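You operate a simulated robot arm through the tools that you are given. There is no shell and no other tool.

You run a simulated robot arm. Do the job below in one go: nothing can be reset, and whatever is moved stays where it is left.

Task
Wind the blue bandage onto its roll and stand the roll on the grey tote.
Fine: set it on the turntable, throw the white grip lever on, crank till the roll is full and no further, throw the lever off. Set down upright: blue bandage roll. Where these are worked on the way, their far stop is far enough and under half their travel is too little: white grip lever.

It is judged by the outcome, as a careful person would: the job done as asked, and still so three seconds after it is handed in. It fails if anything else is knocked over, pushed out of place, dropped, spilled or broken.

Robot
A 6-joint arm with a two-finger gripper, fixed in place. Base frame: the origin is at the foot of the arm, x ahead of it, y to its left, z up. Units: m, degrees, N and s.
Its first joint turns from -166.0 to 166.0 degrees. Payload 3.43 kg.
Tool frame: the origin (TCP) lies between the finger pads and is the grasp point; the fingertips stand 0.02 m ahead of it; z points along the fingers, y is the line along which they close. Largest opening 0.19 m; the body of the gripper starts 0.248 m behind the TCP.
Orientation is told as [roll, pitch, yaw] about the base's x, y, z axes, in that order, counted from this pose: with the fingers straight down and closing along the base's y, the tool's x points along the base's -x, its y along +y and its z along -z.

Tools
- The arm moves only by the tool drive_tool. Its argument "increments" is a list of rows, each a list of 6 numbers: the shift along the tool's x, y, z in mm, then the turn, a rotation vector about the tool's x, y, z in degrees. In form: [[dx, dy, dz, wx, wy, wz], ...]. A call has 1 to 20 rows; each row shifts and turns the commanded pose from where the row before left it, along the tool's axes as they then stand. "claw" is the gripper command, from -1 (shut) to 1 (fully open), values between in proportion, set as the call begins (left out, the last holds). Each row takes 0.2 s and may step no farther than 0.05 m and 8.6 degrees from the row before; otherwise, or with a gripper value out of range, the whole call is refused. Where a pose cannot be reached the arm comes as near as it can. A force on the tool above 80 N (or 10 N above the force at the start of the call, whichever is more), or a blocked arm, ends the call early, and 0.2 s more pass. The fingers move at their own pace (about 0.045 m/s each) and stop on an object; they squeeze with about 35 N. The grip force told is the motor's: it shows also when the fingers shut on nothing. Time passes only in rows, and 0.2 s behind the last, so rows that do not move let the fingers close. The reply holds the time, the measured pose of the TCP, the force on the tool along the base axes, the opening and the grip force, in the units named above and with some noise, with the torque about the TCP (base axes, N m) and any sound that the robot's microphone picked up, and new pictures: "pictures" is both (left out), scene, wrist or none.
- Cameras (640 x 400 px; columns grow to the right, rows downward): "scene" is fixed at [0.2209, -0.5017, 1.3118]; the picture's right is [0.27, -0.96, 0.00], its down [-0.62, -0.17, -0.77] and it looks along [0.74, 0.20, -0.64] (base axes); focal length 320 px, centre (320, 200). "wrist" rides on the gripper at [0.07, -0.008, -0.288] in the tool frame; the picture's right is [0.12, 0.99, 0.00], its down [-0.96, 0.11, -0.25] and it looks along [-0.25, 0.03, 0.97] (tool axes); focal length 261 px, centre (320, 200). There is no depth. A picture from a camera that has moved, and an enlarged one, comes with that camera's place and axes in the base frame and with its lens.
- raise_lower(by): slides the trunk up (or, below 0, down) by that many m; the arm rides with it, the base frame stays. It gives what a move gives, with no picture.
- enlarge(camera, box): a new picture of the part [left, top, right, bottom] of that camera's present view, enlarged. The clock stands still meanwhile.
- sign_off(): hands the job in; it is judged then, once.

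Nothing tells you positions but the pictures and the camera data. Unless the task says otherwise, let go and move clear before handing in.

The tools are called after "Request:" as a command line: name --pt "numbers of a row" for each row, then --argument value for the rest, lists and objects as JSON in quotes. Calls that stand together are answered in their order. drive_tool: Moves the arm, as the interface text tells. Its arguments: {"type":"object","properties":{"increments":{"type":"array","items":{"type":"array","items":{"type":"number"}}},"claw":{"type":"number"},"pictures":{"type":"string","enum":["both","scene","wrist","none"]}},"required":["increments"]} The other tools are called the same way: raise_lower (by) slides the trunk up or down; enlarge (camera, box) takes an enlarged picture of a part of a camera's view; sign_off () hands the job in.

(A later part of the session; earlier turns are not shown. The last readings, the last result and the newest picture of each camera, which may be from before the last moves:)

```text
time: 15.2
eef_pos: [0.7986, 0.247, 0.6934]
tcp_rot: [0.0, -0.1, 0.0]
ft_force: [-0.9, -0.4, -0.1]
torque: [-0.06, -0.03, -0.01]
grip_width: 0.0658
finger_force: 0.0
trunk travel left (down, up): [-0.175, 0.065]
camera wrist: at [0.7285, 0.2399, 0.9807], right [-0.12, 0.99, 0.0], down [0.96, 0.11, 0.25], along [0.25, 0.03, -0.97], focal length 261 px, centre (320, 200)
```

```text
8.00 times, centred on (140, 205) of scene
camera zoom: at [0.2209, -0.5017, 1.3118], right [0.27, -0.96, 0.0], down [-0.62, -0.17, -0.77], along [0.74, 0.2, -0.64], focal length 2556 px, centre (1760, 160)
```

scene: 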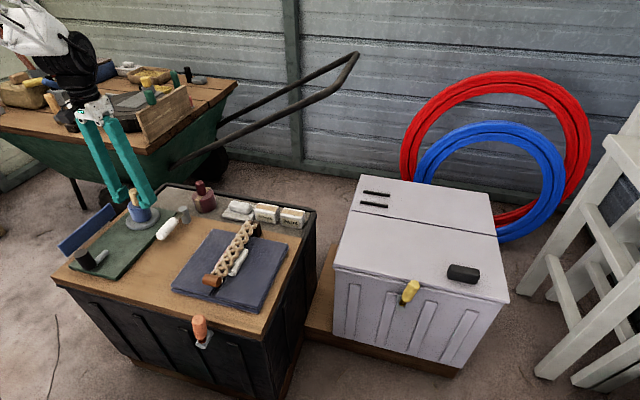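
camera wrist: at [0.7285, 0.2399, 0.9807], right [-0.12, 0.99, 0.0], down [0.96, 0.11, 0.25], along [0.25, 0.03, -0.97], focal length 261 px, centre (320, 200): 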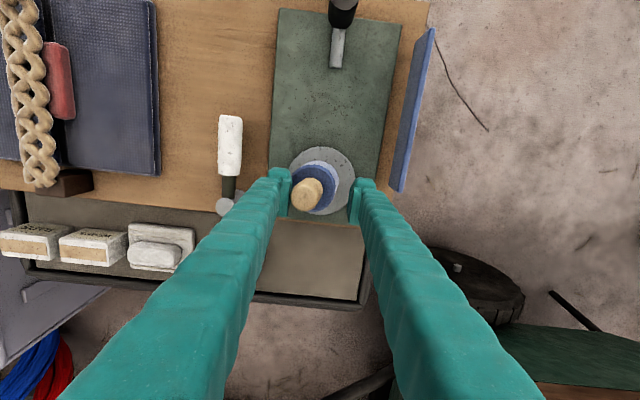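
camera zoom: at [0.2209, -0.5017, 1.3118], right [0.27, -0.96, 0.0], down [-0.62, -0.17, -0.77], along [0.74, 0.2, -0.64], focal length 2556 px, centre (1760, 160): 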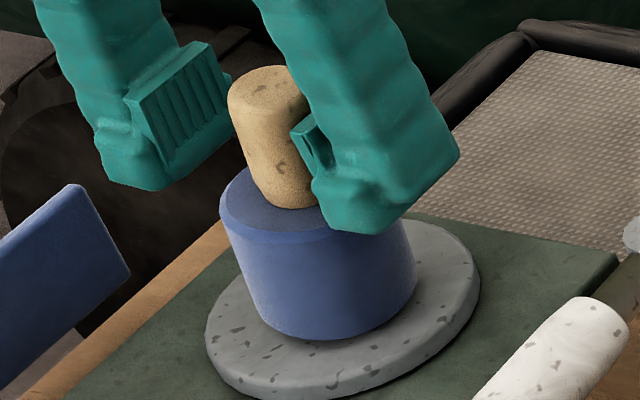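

The roll appears to lean toward −y against that finger. I'll wait a moment without moving and look again.

Request:
drive_tool --pt "0 0 0 0 0 0" --pt "0 0 0 0 0 0" --pictures "wrist"

Request:
enlarge --camera "wrist" --box '[270, 130, 370, 230]'

Request:
enlarge --camera "scene" --box '[120, 180, 160, 230]'

```text
time: 15.8
eef_pos: [0.7979, 0.2479, 0.6944]
tcp_rot: [0.0, -0.2, -0.1]
ft_force: [0.1, -0.3, -0.6]
torque: [-0.03, 0.01, -0.02]
grip_width: 0.0667
finger_force: 0.1
trunk travel left (down, up): [-0.175, 0.065]
camera wrist: at [0.7285, 0.2399, 0.9809], right [-0.12, 0.99, 0.0], down [0.96, 0.11, 0.25], along [0.25, 0.03, -0.97], focal length 261 px, centre (320, 200)
```

wrist: 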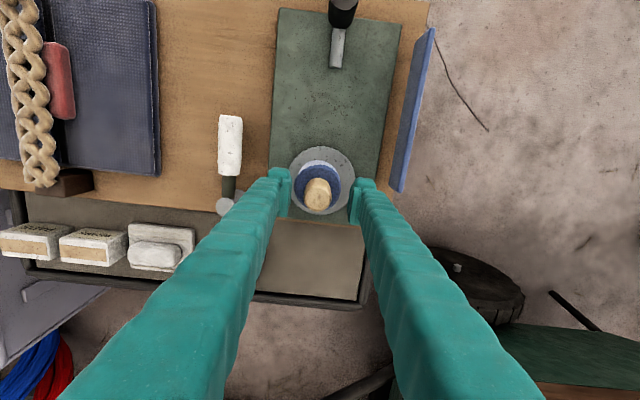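

```text
4.00 times, centred on (320, 180) of wrist
camera zoom: at [0.7285, 0.2399, 0.9809], right [-0.12, 0.99, 0.0], down [0.96, 0.11, 0.25], along [0.25, 0.03, -0.97], focal length 1043 px, centre (320, 280)
```

zoom: 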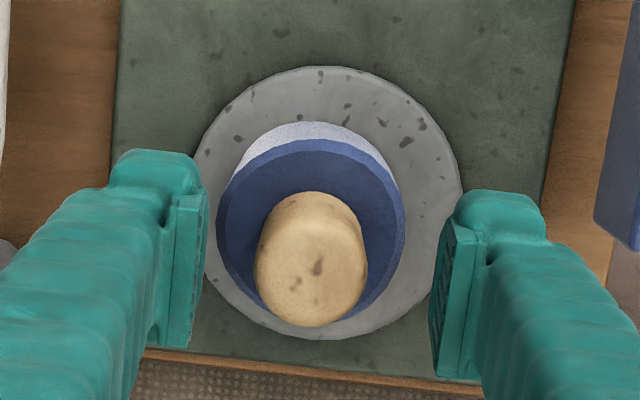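

```text
8.00 times, centred on (140, 205) of scene
camera zoom: at [0.2209, -0.5017, 1.3118], right [0.27, -0.96, 0.0], down [-0.62, -0.17, -0.77], along [0.74, 0.2, -0.64], focal length 2556 px, centre (1760, 160)
```

zoom: 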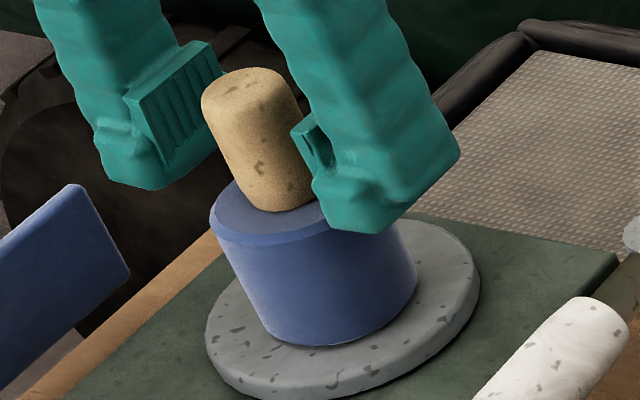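

It was just rocking and has settled upright, but about 6 mm toward −y of the disc centre. I'll re-grip it, lift slightly, shift about 4 mm to +y and set it down more gently.

Request:
drive_tool --pt "2 0 0 0 0 0" --pt "0 0 0 0 0 0" --pt "0 0 0 0 0 0" --pt "0 0 0 0 0 0" --pt "0 0 0 0 0 0" --claw -1 --pictures "none"

Request:
drive_tool --pt "0 0 -2 0 0 0" --pt "0 2 -1 0 0 0" --pt "0 2 0 0 0 0" --pt "0 0 0 0 0 0" --pt "0 0 0 0 0 0" --pictures "both"

Request:
enlarge --camera "wrist" --box '[270, 130, 370, 230]'

Request:
enlarge --camera "scene" --box '[120, 180, 160, 230]'

```text
time: 17.0
eef_pos: [0.7967, 0.248, 0.6942]
tcp_rot: [0.1, -0.2, -0.2]
ft_force: [0.4, -5.1, 10.1]
torque: [-0.13, 0.01, 0.01]
grip_width: 0.0288
finger_force: 35.3
trunk travel left (down, up): [-0.175, 0.065]
```

```text
time: 18.2
eef_pos: [0.7965, 0.2542, 0.6966]
tcp_rot: [0.1, -0.2, 0.0]
ft_force: [-1.2, 0.0, -3.1]
torque: [-0.05, -0.01, 0.01]
grip_width: 0.0286
finger_force: 35.2
trunk travel left (down, up): [-0.175, 0.065]
camera wrist: at [0.7272, 0.2448, 0.9843], right [-0.12, 0.99, 0.0], down [0.96, 0.11, 0.25], along [0.25, 0.03, -0.97], focal length 261 px, centre (320, 200)
```

scene: 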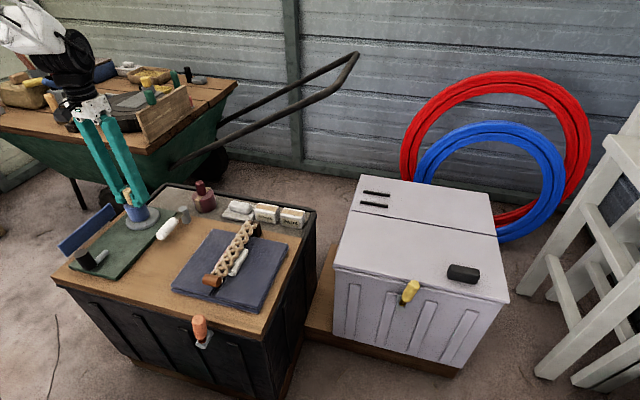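
wrist: 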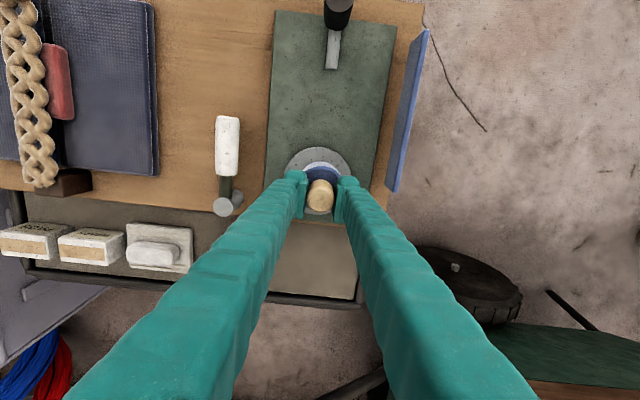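

```text
4.00 times, centred on (320, 180) of wrist
camera zoom: at [0.7272, 0.2448, 0.9843], right [-0.12, 0.99, 0.0], down [0.96, 0.11, 0.25], along [0.25, 0.03, -0.97], focal length 1043 px, centre (320, 280)
```

zoom: 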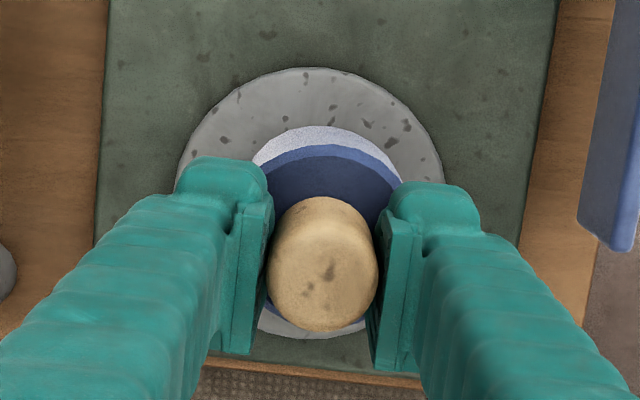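

```text
8.00 times, centred on (140, 205) of scene
camera zoom: at [0.2209, -0.5017, 1.3118], right [0.27, -0.96, 0.0], down [-0.62, -0.17, -0.77], along [0.74, 0.2, -0.64], focal length 2556 px, centre (1760, 160)
```

zoom: 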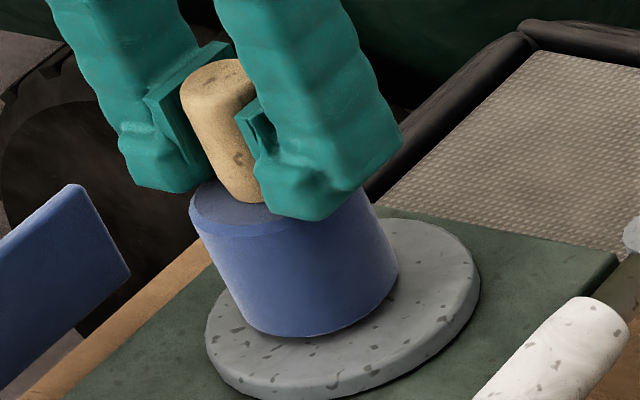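

The roll hovers slightly and is now about 3 mm too far toward +y. I'll shift back 3 mm, lower to light contact and open only slightly, so any rocking stays contained.

Request:
drive_tool --pt "0 -3 0 0 0 0" --pt "0 0 1.5 0 0 0" --pt "0 0 0 0 0 0" --pt "0 0 0 0 0 0" --pictures "wrist"

Request:
enlarge --camera "wrist" --box '[270, 130, 370, 230]'

Request:
enlarge --camera "scene" --box '[120, 180, 160, 230]'

```text
time: 19.2
eef_pos: [0.7976, 0.2511, 0.6965]
tcp_rot: [-0.1, -0.2, 0.0]
ft_force: [-0.7, -0.5, -2.9]
torque: [-0.02, 0.02, -0.01]
grip_width: 0.0285
finger_force: 35.1
trunk travel left (down, up): [-0.175, 0.065]
camera wrist: at [0.7272, 0.2417, 0.9835], right [-0.12, 0.99, 0.0], down [0.96, 0.11, 0.25], along [0.25, 0.03, -0.97], focal length 261 px, centre (320, 200)
```

wrist: 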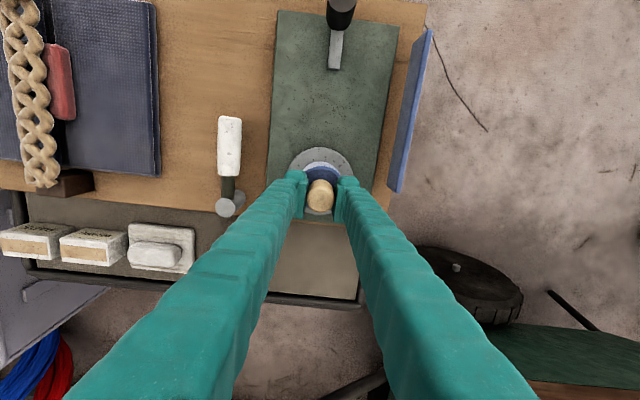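

```text
4.00 times, centred on (320, 180) of wrist
camera zoom: at [0.7272, 0.2417, 0.9835], right [-0.12, 0.99, 0.0], down [0.96, 0.11, 0.25], along [0.25, 0.03, -0.97], focal length 1043 px, centre (320, 280)
```

zoom: 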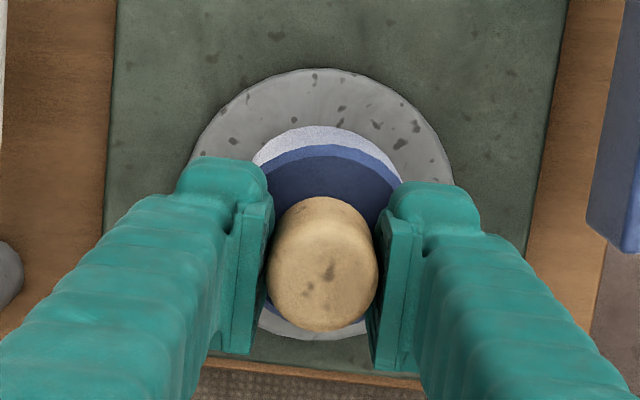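

```text
8.00 times, centred on (140, 205) of scene
camera zoom: at [0.2209, -0.5017, 1.3118], right [0.27, -0.96, 0.0], down [-0.62, -0.17, -0.77], along [0.74, 0.2, -0.64], focal length 2556 px, centre (1760, 160)
```

zoom: 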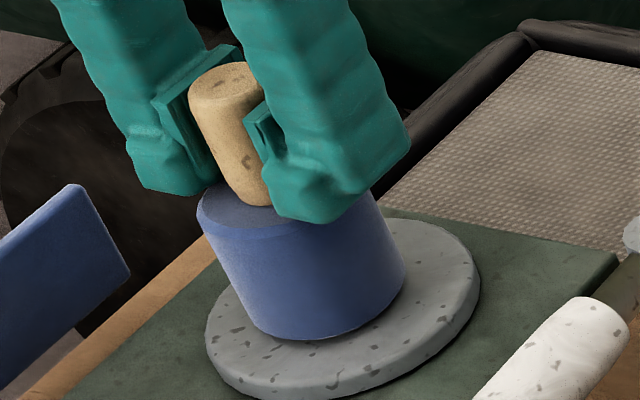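

Now it is centred: disc y≈0.250, core y≈0.250. I'll lower to light contact.

Request:
drive_tool --pt "0 0 1.2 0 0 0" --pt "0 0 0 0 0 0" --pt "0 0 0 0 0 0" --pictures "none"

```text
time: 20.0
eef_pos: [0.7987, 0.2502, 0.6957]
tcp_rot: [0.0, -0.1, 0.0]
ft_force: [0.1, -0.2, -1.4]
torque: [-0.01, -0.02, 0.01]
grip_width: 0.0286
finger_force: 34.8
trunk travel left (down, up): [-0.175, 0.065]
```

Request:
drive_tool --pt "0 0 1 0 0 0" --pt "0 0 0 0 0 0" --pt "0 0 0 0 0 0" --pictures "none"

```text
time: 20.8
eef_pos: [0.7966, 0.2512, 0.6939]
tcp_rot: [0.0, -0.2, -0.1]
ft_force: [0.6, 0.5, 2.9]
torque: [0.02, 0.0, -0.03]
grip_width: 0.0287
finger_force: 35.2
trunk travel left (down, up): [-0.175, 0.065]
```

The roll now rests lightly on the disc. I'll open the fingers a small amount first and check.

Request:
drive_tool --pt "0 0 0 0 0 0" --pt "0 0 0 0 0 0" --pt "0 0 0 0 0 0" --claw -0.6 --pictures "wrist"

Request:
enlarge --camera "wrist" --box '[270, 130, 370, 230]'

Request:
enlarge --camera "scene" --box '[120, 180, 160, 230]'

```text
time: 21.6
eef_pos: [0.7982, 0.2504, 0.6933]
tcp_rot: [0.0, -0.2, -0.1]
ft_force: [0.6, 1.2, 3.3]
torque: [0.03, 0.03, -0.01]
grip_width: 0.037
finger_force: 0.1
trunk travel left (down, up): [-0.175, 0.065]
camera wrist: at [0.7274, 0.2415, 0.9816], right [-0.12, 0.99, 0.0], down [0.96, 0.11, 0.25], along [0.25, 0.03, -0.97], focal length 261 px, centre (320, 200)
```

wrist: 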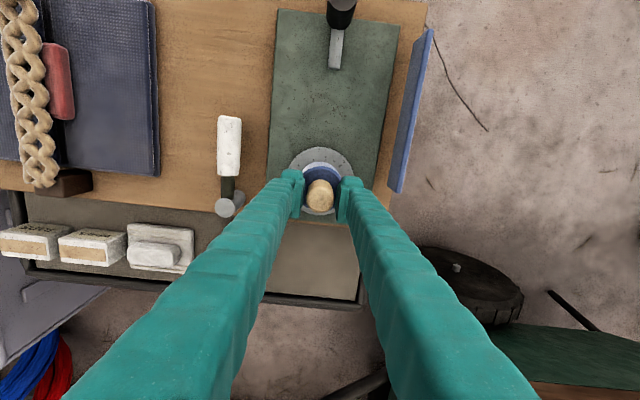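

```text
4.00 times, centred on (320, 180) of wrist
camera zoom: at [0.7274, 0.2415, 0.9816], right [-0.12, 0.99, 0.0], down [0.96, 0.11, 0.25], along [0.25, 0.03, -0.97], focal length 1043 px, centre (320, 280)
```

zoom: 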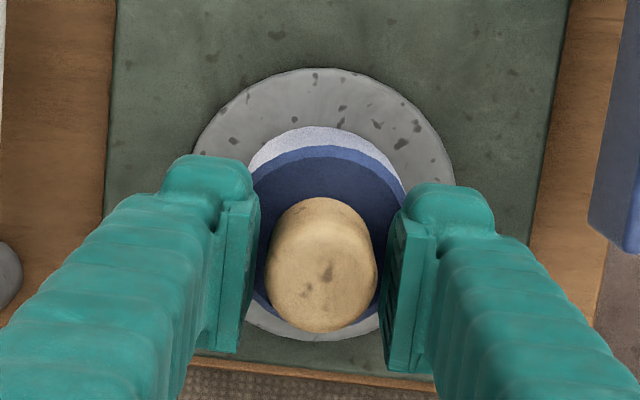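

```text
8.00 times, centred on (140, 205) of scene
camera zoom: at [0.2209, -0.5017, 1.3118], right [0.27, -0.96, 0.0], down [-0.62, -0.17, -0.77], along [0.74, 0.2, -0.64], focal length 2556 px, centre (1760, 160)
```

zoom: 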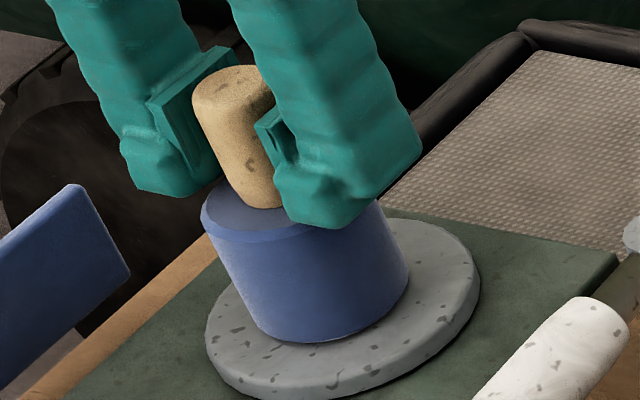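

The roll stands upright and centred. I'll open a bit more, rise straight up clear of the core, and look.

Request:
drive_tool --pt "0 0 -2 0 0 0" --pt "0 0 -3 0 0 0" --pt "0 0 -15 0 0 0" --pt "0 0 -30 0 0 0" --pt "0 0 -40 0 0 0" --pt "0 0 0 0 0 0" --claw -0.35 --pictures "both"

Request:
enlarge --camera "wrist" --box '[200, 80, 400, 220]'

Request:
enlarge --camera "scene" --box '[100, 170, 220, 260]'

```text
time: 23.0
eef_pos: [0.7956, 0.2511, 0.7826]
tcp_rot: [0.0, -0.2, 0.0]
ft_force: [0.3, -0.2, -0.3]
torque: [-0.02, 0.02, -0.02]
grip_width: 0.0618
finger_force: 0.0
trunk travel left (down, up): [-0.175, 0.065]
camera wrist: at [0.7256, 0.2422, 1.0712], right [-0.12, 0.99, 0.0], down [0.96, 0.11, 0.25], along [0.25, 0.03, -0.97], focal length 261 px, centre (320, 200)
```

scene: 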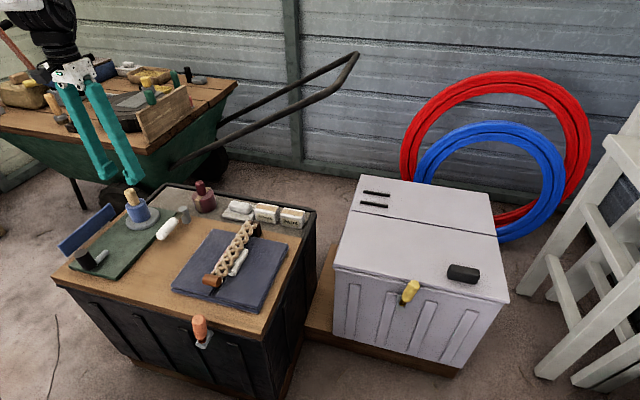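
wrist: 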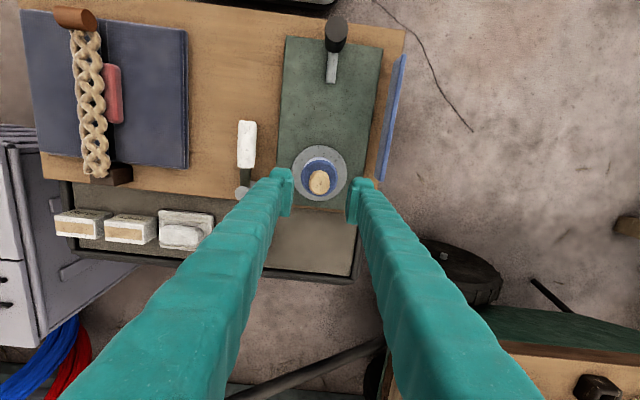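

```text
2.86 times, centred on (300, 150) of wrist
camera zoom: at [0.7256, 0.2422, 1.0712], right [-0.12, 0.99, 0.0], down [0.96, 0.11, 0.25], along [0.25, 0.03, -0.97], focal length 745 px, centre (377, 343)
```

zoom: 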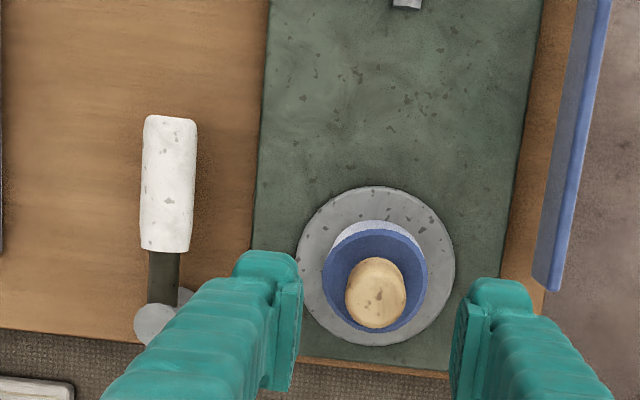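

```text
4.44 times, centred on (160, 215) of scene
camera zoom: at [0.2209, -0.5017, 1.3118], right [0.27, -0.96, 0.0], down [-0.62, -0.17, -0.77], along [0.74, 0.2, -0.64], focal length 1420 px, centre (1031, 133)
```

zoom: 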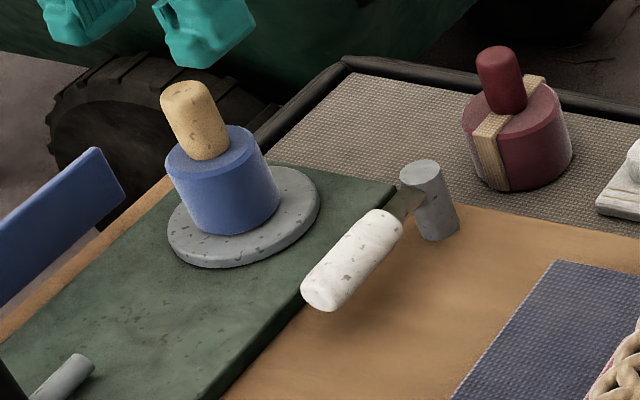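

The roll stands upright and centred on the turntable. The lever grip lies along x from about 0.723 to 0.798 at y≈0.1255, so I'll go above it and descend with the fingers either side.

Request:
drive_tool --pt "10 -40 0 0 0 0" --pt "15 -45 0 0 0 0" --pt "15 -41 20 0 0 0" --pt "0 0 30 0 0 0" --pt "0 0 0 0 0 0" --claw -0.25 --pictures "both"

Request:
enlarge --camera "wrist" --box '[250, 110, 390, 230]'

Request:
enlarge --camera "scene" --box '[100, 160, 220, 260]'

```text
time: 24.2
eef_pos: [0.7539, 0.1229, 0.7342]
tcp_rot: [0.0, -0.3, 0.0]
ft_force: [0.1, -0.6, 0.3]
torque: [0.0, -0.03, 0.01]
grip_width: 0.0708
finger_force: 0.1
trunk travel left (down, up): [-0.175, 0.065]
camera wrist: at [0.6838, 0.1143, 1.0222], right [-0.12, 0.99, 0.0], down [0.96, 0.11, 0.25], along [0.25, 0.03, -0.97], focal length 261 px, centre (320, 200)
```

scene: 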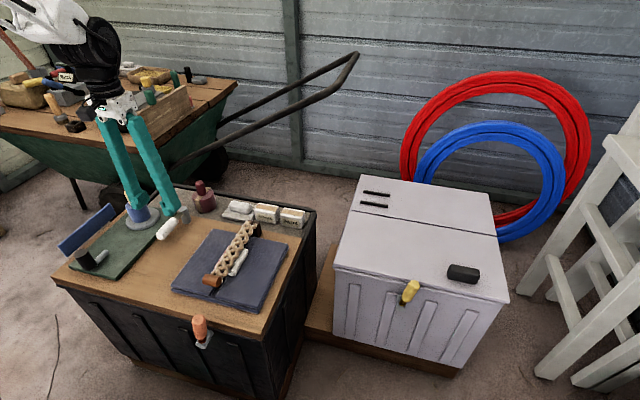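
wrist: 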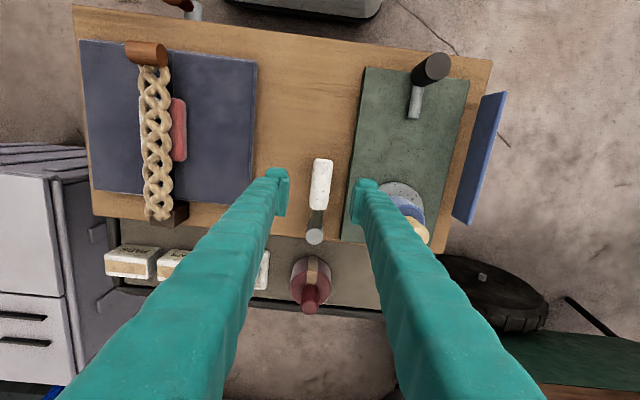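

```text
3.33 times, centred on (320, 170) of wrist
camera zoom: at [0.6838, 0.1143, 1.0222], right [-0.12, 0.99, 0.0], down [0.96, 0.11, 0.25], along [0.25, 0.03, -0.97], focal length 869 px, centre (320, 300)
```

zoom: 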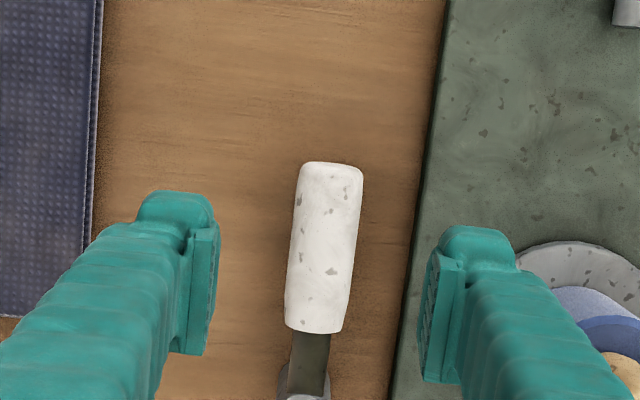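

```text
4.00 times, centred on (160, 210) of scene
camera zoom: at [0.2209, -0.5017, 1.3118], right [0.27, -0.96, 0.0], down [-0.62, -0.17, -0.77], along [0.74, 0.2, -0.64], focal length 1278 px, centre (960, 160)
```

zoom: 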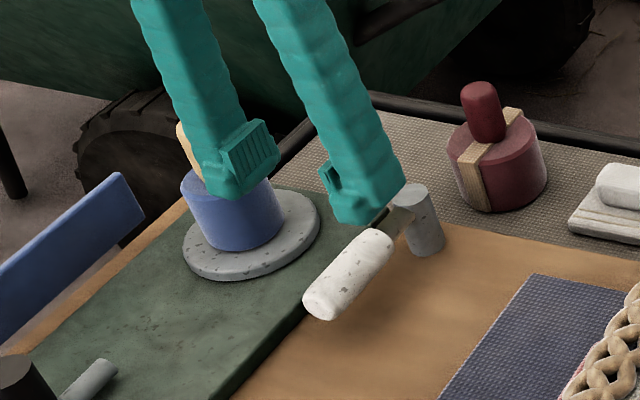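

The grip is centred at y≈0.125. I'll adjust 2 mm and descend to its level.

Request:
drive_tool --pt "0 2 35 0 0 0" --pt "0 0 35 0 0 0" --pt "0 0 20 0 0 0" --pt "0 0 6 0 0 0" --pt "0 0 0 0 0 0" --pictures "both"

Request:
enlarge --camera "wrist" --box '[250, 110, 390, 230]'

Request:
enlarge --camera "scene" --box '[120, 170, 220, 250]'

```text
time: 25.4
eef_pos: [0.7564, 0.1248, 0.6375]
tcp_rot: [0.1, -0.2, 0.1]
ft_force: [0.1, 0.4, 0.1]
torque: [-0.03, 0.0, 0.02]
grip_width: 0.0713
finger_force: 0.2
trunk travel left (down, up): [-0.175, 0.065]
camera wrist: at [0.6871, 0.1159, 0.9257], right [-0.12, 0.99, 0.0], down [0.96, 0.11, 0.25], along [0.25, 0.03, -0.97], focal length 261 px, centre (320, 200)
```

scene: 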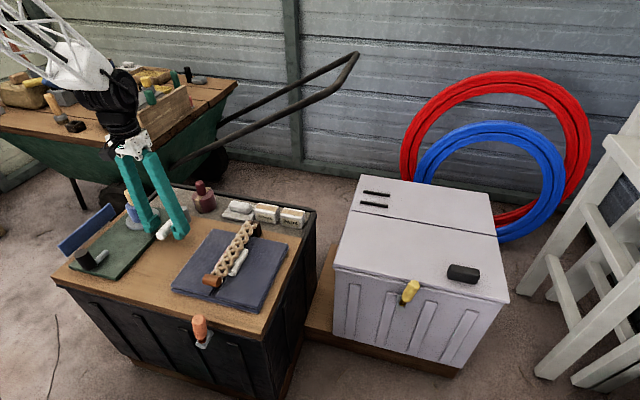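
wrist: 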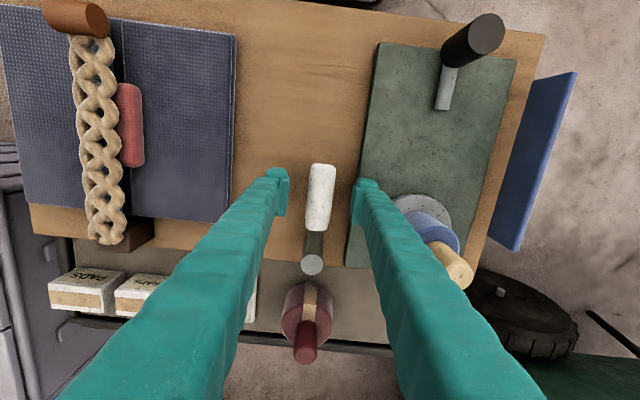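

```text
3.33 times, centred on (320, 170) of wrist
camera zoom: at [0.6871, 0.1159, 0.9257], right [-0.12, 0.99, 0.0], down [0.96, 0.11, 0.25], along [0.25, 0.03, -0.97], focal length 869 px, centre (320, 300)
```

zoom: 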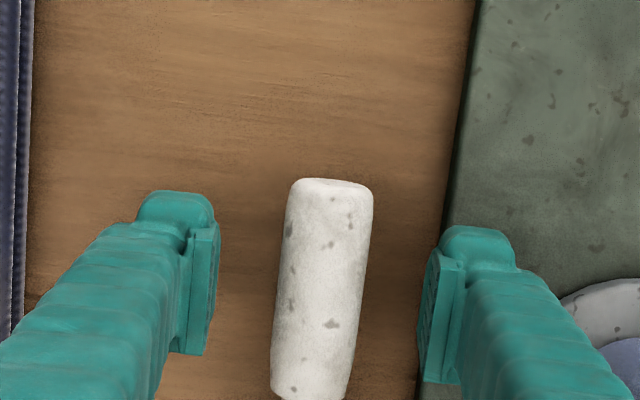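

```text
5.00 times, centred on (170, 210) of scene
camera zoom: at [0.2209, -0.5017, 1.3118], right [0.27, -0.96, 0.0], down [-0.62, -0.17, -0.77], along [0.74, 0.2, -0.64], focal length 1598 px, centre (1070, 150)
```

zoom: 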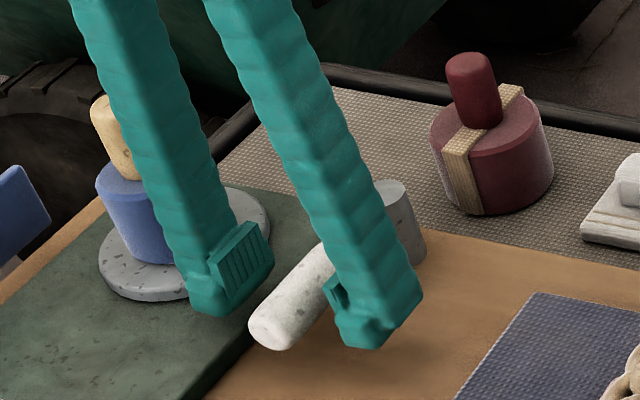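

The fingers straddle the grip. I'll close to a loose cage and nudge toward −y first, away from the roll, to see if the lever swings that way.

Request:
drive_tool --pt "0 0 0 0 0 0" --pt "0 0 0 0 0 0" --pt "0 -3 0 0 0 0" --pt "0 -3 0 0 0 0" --pt "0 -3 0 0 0 0" --pt "0 0 0 0 0 0" --claw -0.6 --pictures "both"

Request:
enlarge --camera "wrist" --box '[250, 110, 390, 270]'

```text
time: 26.8
eef_pos: [0.7571, 0.1166, 0.6375]
tcp_rot: [0.0, -0.3, 0.0]
ft_force: [5.0, 9.6, -1.4]
torque: [0.04, 0.01, 0.04]
grip_width: 0.0435
finger_force: 4.9
trunk travel left (down, up): [-0.175, 0.065]
camera wrist: at [0.6863, 0.1087, 0.9253], right [-0.12, 0.99, 0.0], down [0.96, 0.12, 0.25], along [0.25, 0.03, -0.97], focal length 261 px, centre (320, 200)
```

scene: 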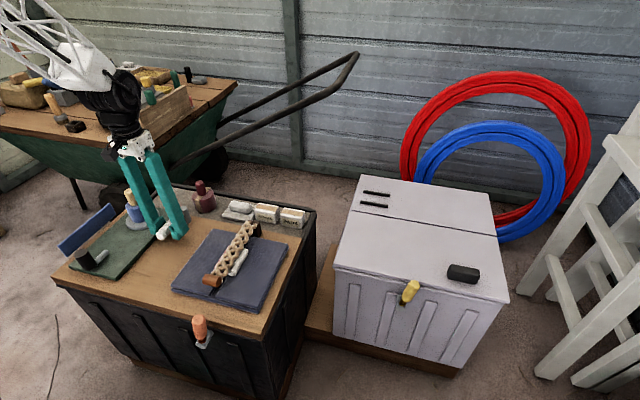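
wrist: 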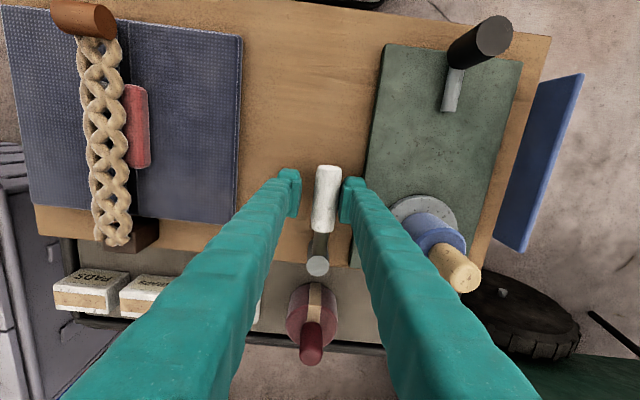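

```text
2.50 times, centred on (320, 190) of wrist
camera zoom: at [0.6863, 0.1087, 0.9253], right [-0.12, 0.99, 0.0], down [0.96, 0.12, 0.25], along [0.25, 0.03, -0.97], focal length 652 px, centre (320, 225)
```

zoom: 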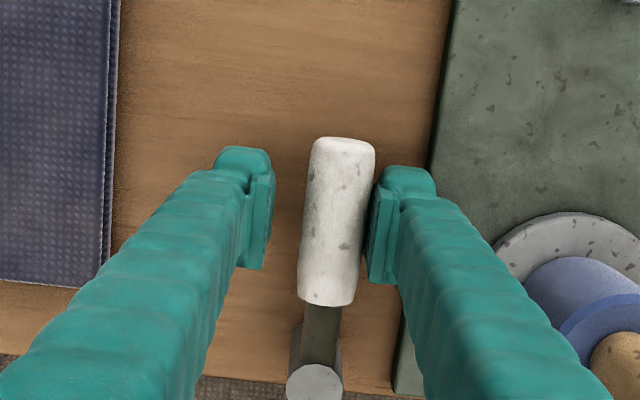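

The +y finger touches the grip with about 10 N and the lever has barely moved. I'll push 3 mm more to tell a stop from friction.

Request:
drive_tool --pt "0 -2 0 0 0 0" --pt "0 -1 0 0 0 0" --pt "0 0 0 0 0 0" --pictures "wrist"

Request:
enlarge --camera "wrist" --box '[250, 110, 390, 270]'

```text
time: 27.6
eef_pos: [0.7555, 0.1151, 0.6382]
tcp_rot: [0.0, -0.2, 0.0]
ft_force: [5.2, 18.4, -4.0]
torque: [0.0, -0.04, 0.1]
grip_width: 0.0488
finger_force: 9.2
trunk travel left (down, up): [-0.175, 0.065]
camera wrist: at [0.6859, 0.1057, 0.9257], right [-0.12, 0.99, 0.0], down [0.96, 0.12, 0.25], along [0.25, 0.03, -0.97], focal length 261 px, centre (320, 200)
```

wrist: 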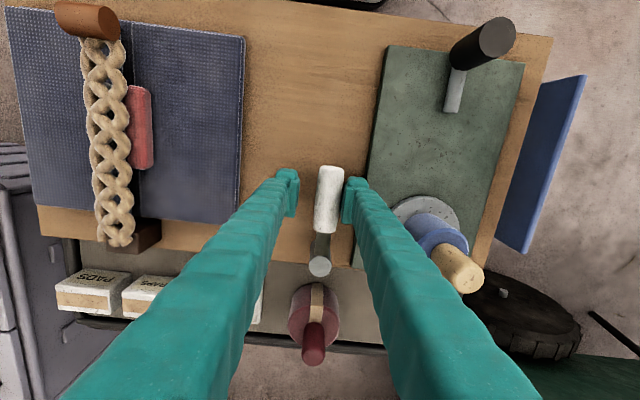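

```text
2.50 times, centred on (320, 190) of wrist
camera zoom: at [0.6859, 0.1057, 0.9257], right [-0.12, 0.99, 0.0], down [0.96, 0.12, 0.25], along [0.25, 0.03, -0.97], focal length 652 px, centre (320, 225)
```

zoom: 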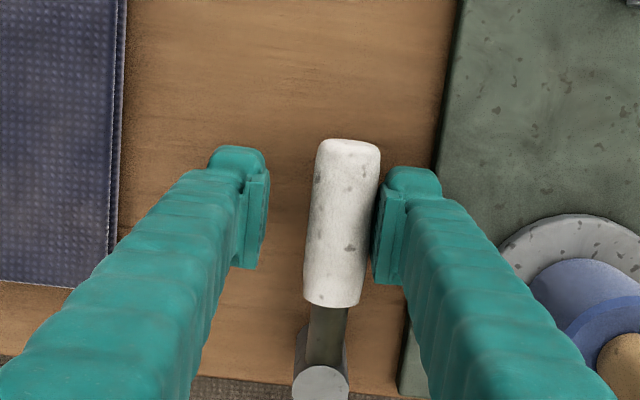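

Pushing toward −y meets about 18 N with no motion, so that looks like the lever's present stop. I'll try the +y direction, gently, watching the roll.

Request:
drive_tool --pt "0 5 0 0 0 0" --pt "0 5 0 0 0 0" --pt "0 5 0 0 0 0" --pt "0 3 0 0 0 0" --pt "0 3 0 0 0 0" --pt "0 0 0 0 0 0" --pictures "wrist"

Request:
enlarge --camera "wrist" --box '[250, 110, 390, 270]'

```text
time: 29.0
eef_pos: [0.7563, 0.136, 0.6387]
tcp_rot: [0.0, -0.2, 0.1]
ft_force: [0.1, -0.1, -0.4]
torque: [-0.02, 0.01, 0.01]
grip_width: 0.0379
finger_force: 0.2
trunk travel left (down, up): [-0.175, 0.065]
camera wrist: at [0.6867, 0.1263, 0.9255], right [-0.12, 0.99, 0.0], down [0.96, 0.11, 0.25], along [0.25, 0.03, -0.97], focal length 261 px, centre (320, 200)
```

wrist: 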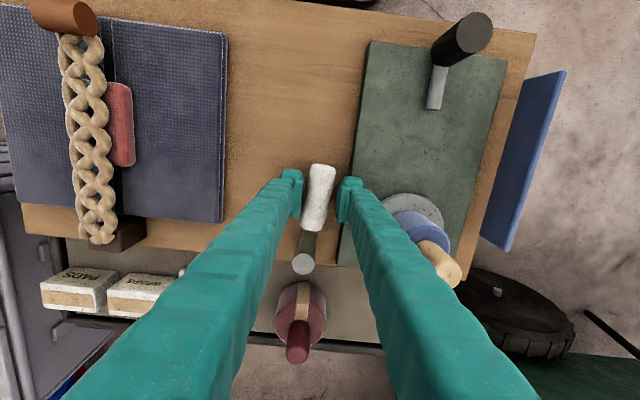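

```text
2.50 times, centred on (320, 190) of wrist
camera zoom: at [0.6867, 0.1263, 0.9255], right [-0.12, 0.99, 0.0], down [0.96, 0.11, 0.25], along [0.25, 0.03, -0.97], focal length 652 px, centre (320, 225)
```

zoom: 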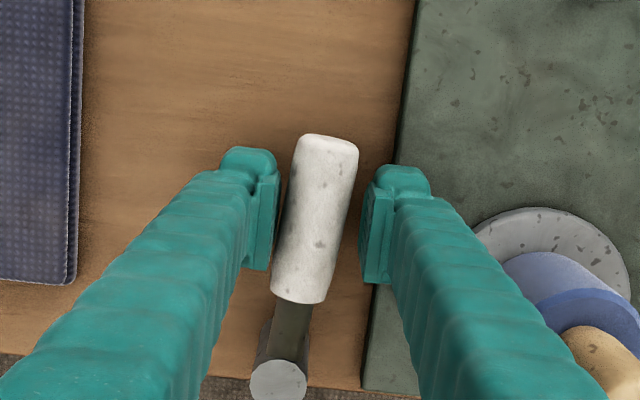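

The lever swings freely toward +y about its post, so that is the "on" direction. To keep clear of the roll, I'll lift out, close the fingers and push from the −y side.

Request:
drive_tool --pt "0 -4 0 0 0 0" --pt "0 0 -40 0 0 0" --pt "0 0 -30 0 0 0" --pt "4 -30 0 0 0 0" --pt "0 -22 0 0 0 0" --pt "0 0 0 0 0 0" --claw -0.6 --pictures "none"

Request:
drive_tool --pt "0 0 0 0 0 0" --pt "0 0 30 0 0 0" --pt "0 0 30 0 0 0" --pt "0 0 10 0 0 0" --pt "0 0 0 0 0 0" --claw -1 --pictures "both"

Request:
enlarge --camera "wrist" --box '[250, 110, 390, 270]'

```text
time: 30.4
eef_pos: [0.7513, 0.078, 0.7059]
tcp_rot: [0.0, -0.3, 0.0]
ft_force: [0.8, -0.1, 0.7]
torque: [-0.02, -0.03, -0.03]
grip_width: 0.038
finger_force: 0.0
trunk travel left (down, up): [-0.175, 0.065]
```

```text
time: 31.6
eef_pos: [0.7522, 0.0782, 0.6373]
tcp_rot: [-0.1, -0.2, 0.0]
ft_force: [0.1, -0.1, 0.1]
torque: [-0.02, 0.03, 0.01]
grip_width: 0.0
finger_force: 34.7
trunk travel left (down, up): [-0.175, 0.065]
camera wrist: at [0.6828, 0.0694, 0.9242], right [-0.12, 0.99, 0.0], down [0.96, 0.11, 0.25], along [0.25, 0.03, -0.97], focal length 261 px, centre (320, 200)
```

scene: 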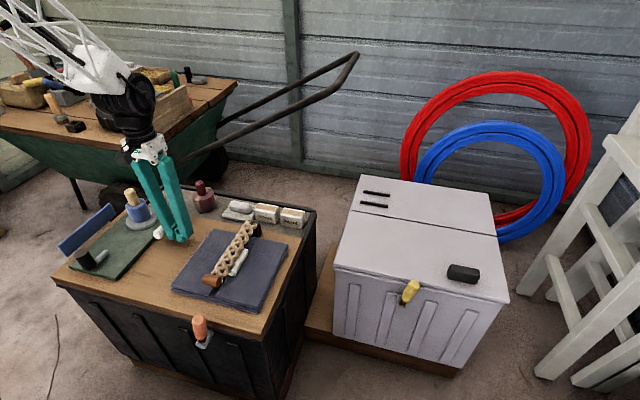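
wrist: 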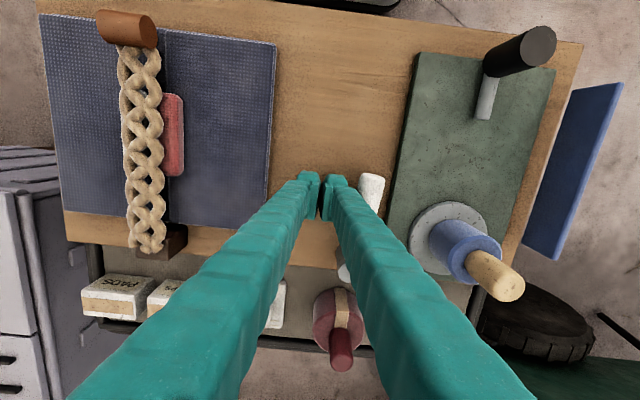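

```text
2.50 times, centred on (320, 190) of wrist
camera zoom: at [0.6828, 0.0694, 0.9242], right [-0.12, 0.99, 0.0], down [0.96, 0.11, 0.25], along [0.25, 0.03, -0.97], focal length 652 px, centre (320, 225)
```

zoom: 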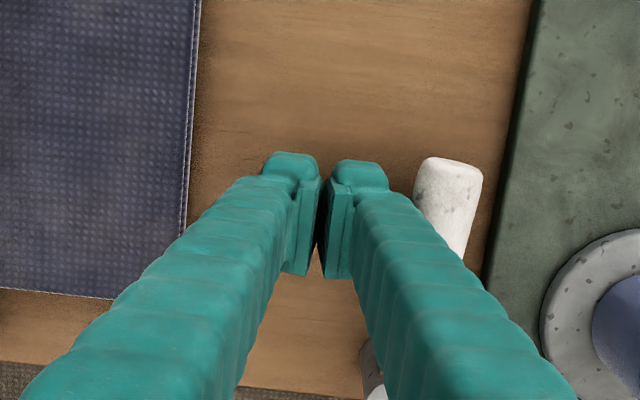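

The closed fingers sit beside the lever on the −y side. I'll approach and then sweep it in an arc around the post.

Request:
drive_tool --pt "0 18 0 0 0 5" --pt "2.3 8 0 0 0 5" --pt "2.3 8 0 0 0 5" --pt "2.3 8 0 0 0 5" --pt "0 0 0 0 0 0" --pictures "both"

Request:
enlarge --camera "wrist" --box '[250, 110, 410, 290]'

Request:
enlarge --camera "scene" --box '[100, 170, 220, 260]'

```text
time: 32.8
eef_pos: [0.7505, 0.1223, 0.6373]
tcp_rot: [0.1, -0.2, -20.0]
ft_force: [-1.1, 0.0, -0.1]
torque: [-0.03, 0.01, 0.0]
grip_width: 0.0
finger_force: 34.3
trunk travel left (down, up): [-0.175, 0.065]
camera wrist: at [0.6819, 0.1381, 0.9251], right [0.23, 0.97, 0.0], down [0.94, -0.22, 0.25], along [0.24, -0.06, -0.97], focal length 261 px, centre (320, 200)
```

scene: 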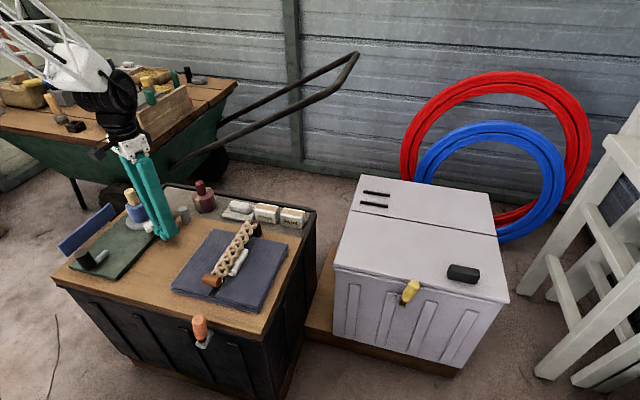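
wrist: 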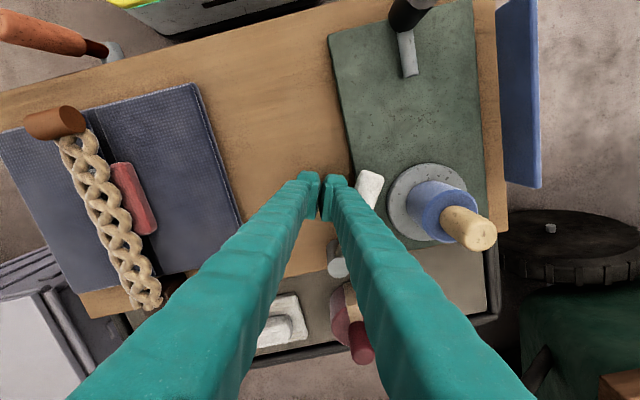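

```text
2.22 times, centred on (330, 200) of wrist
camera zoom: at [0.6819, 0.1381, 0.9251], right [0.23, 0.97, 0.0], down [0.94, -0.22, 0.25], along [0.24, -0.06, -0.97], focal length 579 px, centre (298, 200)
```

zoom: 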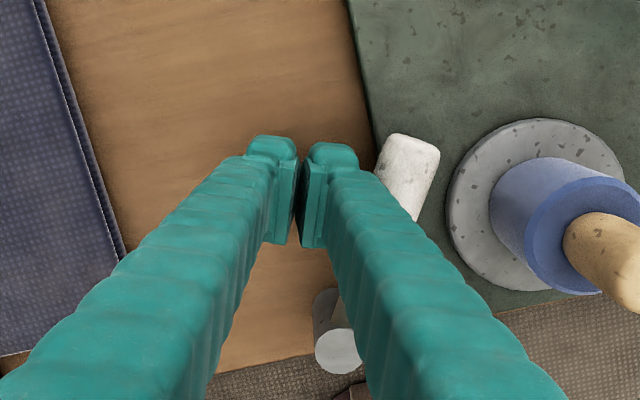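

```text
4.44 times, centred on (160, 215) of scene
camera zoom: at [0.2209, -0.5017, 1.3118], right [0.27, -0.96, 0.0], down [-0.62, -0.17, -0.77], along [0.74, 0.2, -0.64], focal length 1420 px, centre (1031, 133)
```

zoom: 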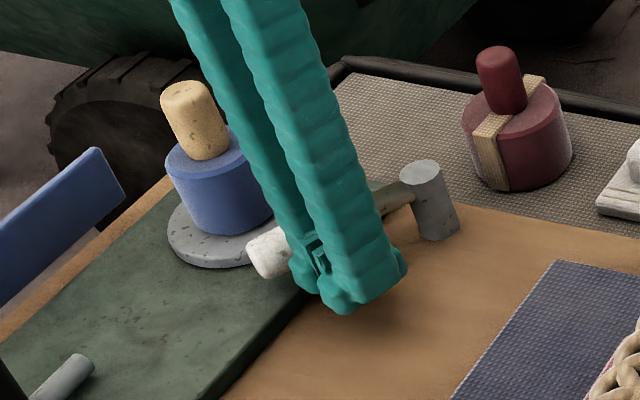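

The lever is now at about 29° and moved freely, ahead of my fingers. I'll keep sweeping in small steps, watching for the stop force.

Request:
drive_tool --pt "2.3 8 0 0 0 5" --pt "2.3 8 0 0 0 5" --pt "0 0 0 0 0 0" --pictures "both"

Request:
enlarge --camera "wrist" --box '[250, 110, 410, 290]'

Request:
enlarge --camera "scene" --box '[100, 170, 220, 260]'

```text
time: 33.6
eef_pos: [0.7525, 0.1362, 0.6374]
tcp_rot: [0.0, 0.1, -30.1]
ft_force: [-16.0, -32.3, -0.2]
torque: [-0.17, 0.1, -0.68]
grip_width: 0.0
finger_force: 34.2
trunk travel left (down, up): [-0.175, 0.065]
camera wrist: at [0.6877, 0.165, 0.9255], right [0.4, 0.92, 0.0], down [0.89, -0.38, 0.25], along [0.23, -0.1, -0.97], focal length 261 px, centre (320, 200)
```

scene: 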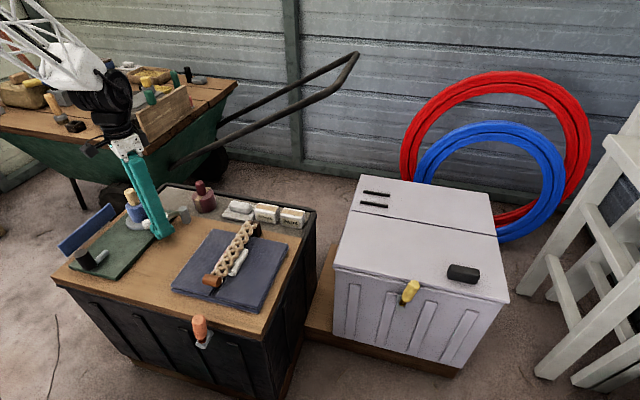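
wrist: 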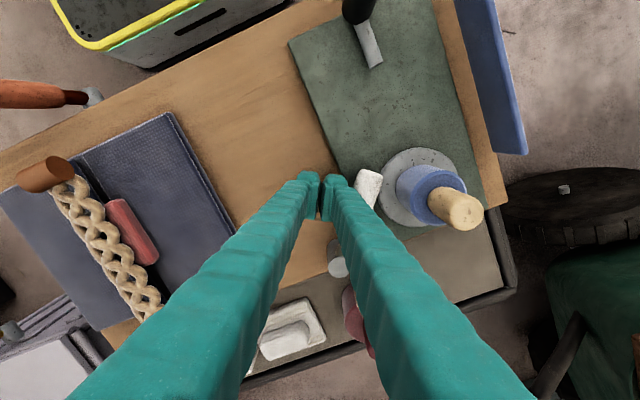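

```text
2.22 times, centred on (330, 200) of wrist
camera zoom: at [0.6877, 0.165, 0.9255], right [0.4, 0.92, 0.0], down [0.89, -0.38, 0.25], along [0.23, -0.1, -0.97], focal length 579 px, centre (298, 200)
```

zoom: 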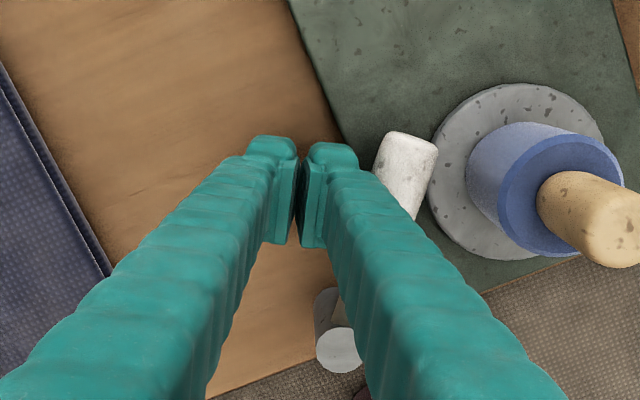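

```text
4.44 times, centred on (160, 215) of scene
camera zoom: at [0.2209, -0.5017, 1.3118], right [0.27, -0.96, 0.0], down [-0.62, -0.17, -0.77], along [0.74, 0.2, -0.64], focal length 1420 px, centre (1031, 133)
```

zoom: 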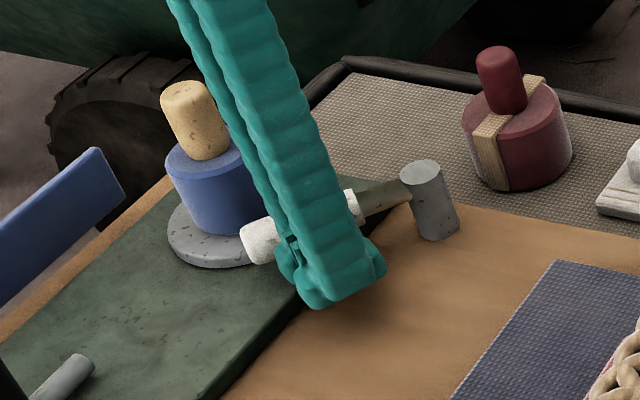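

The lever hit its far stop at about 39–40° with a 36 N reaction. I'll back the fingers off, lift, and check the lever stays on.

Request:
drive_tool --pt "0 -10 0 0 0 0" --pt "0 -20 0 0 0 0" --pt "0 0 -40 0 0 0" --pt "0 0 -40 0 0 -8" --pt "0 0 0 0 0 -8" --pt "0 0 0 0 0 -8" --pt "0 0 0 0 0 -6" --pt "0 0 0 0 0 0" --pictures "both"

Request:
enlarge --camera "scene" --box '[100, 170, 220, 260]'

Request:
enlarge --camera "scene" --box '[50, 180, 170, 290]'

```text
time: 35.4
eef_pos: [0.7366, 0.114, 0.7178]
tcp_rot: [0.0, -0.2, 0.0]
ft_force: [-0.3, -1.2, 0.2]
torque: [-0.02, 0.0, 0.01]
grip_width: 0.0001
finger_force: 34.1
trunk travel left (down, up): [-0.175, 0.065]
camera wrist: at [0.667, 0.1049, 1.0059], right [-0.12, 0.99, 0.0], down [0.96, 0.12, 0.25], along [0.25, 0.03, -0.97], focal length 261 px, centre (320, 200)
```

scene: 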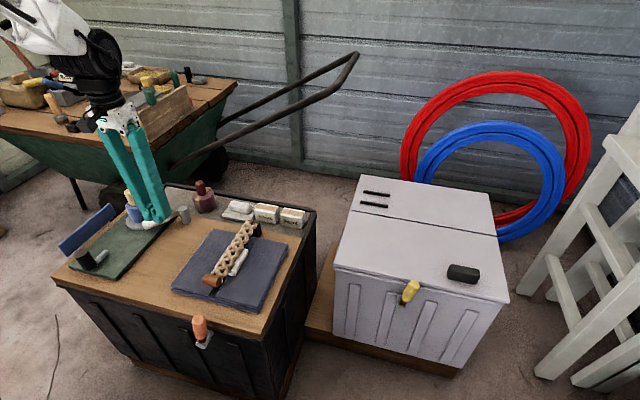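
wrist: 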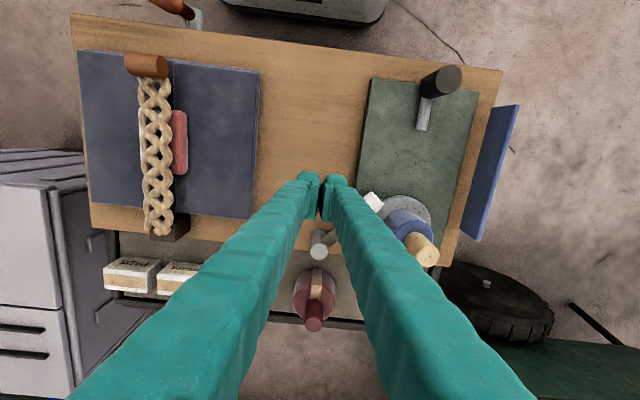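

```text
4.44 times, centred on (160, 215) of scene
camera zoom: at [0.2209, -0.5017, 1.3118], right [0.27, -0.96, 0.0], down [-0.62, -0.17, -0.77], along [0.74, 0.2, -0.64], focal length 1420 px, centre (1031, 133)
```

zoom: 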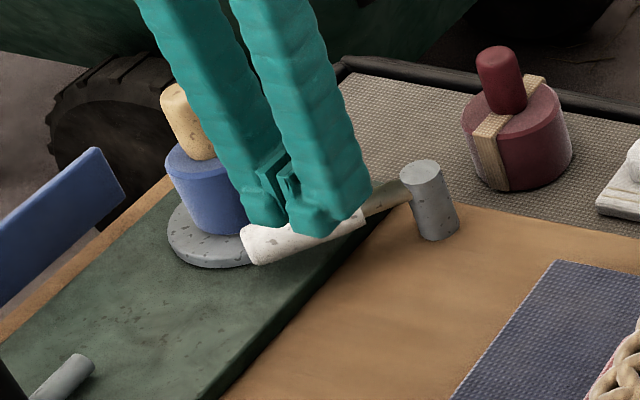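

```text
3.64 times, centred on (110, 235) of scene
camera zoom: at [0.2209, -0.5017, 1.3118], right [0.27, -0.96, 0.0], down [-0.62, -0.17, -0.77], along [0.74, 0.2, -0.64], focal length 1162 px, centre (1084, 73)
```

zoom: 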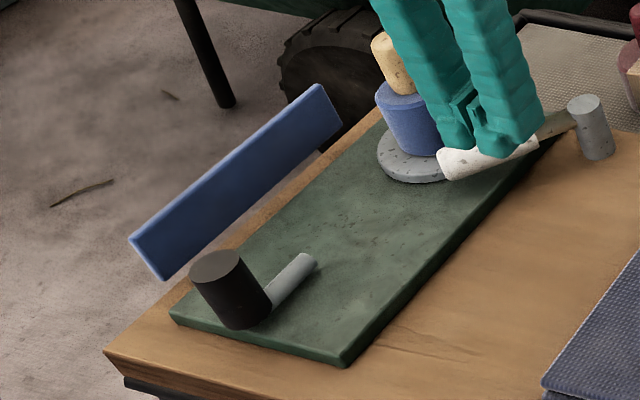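

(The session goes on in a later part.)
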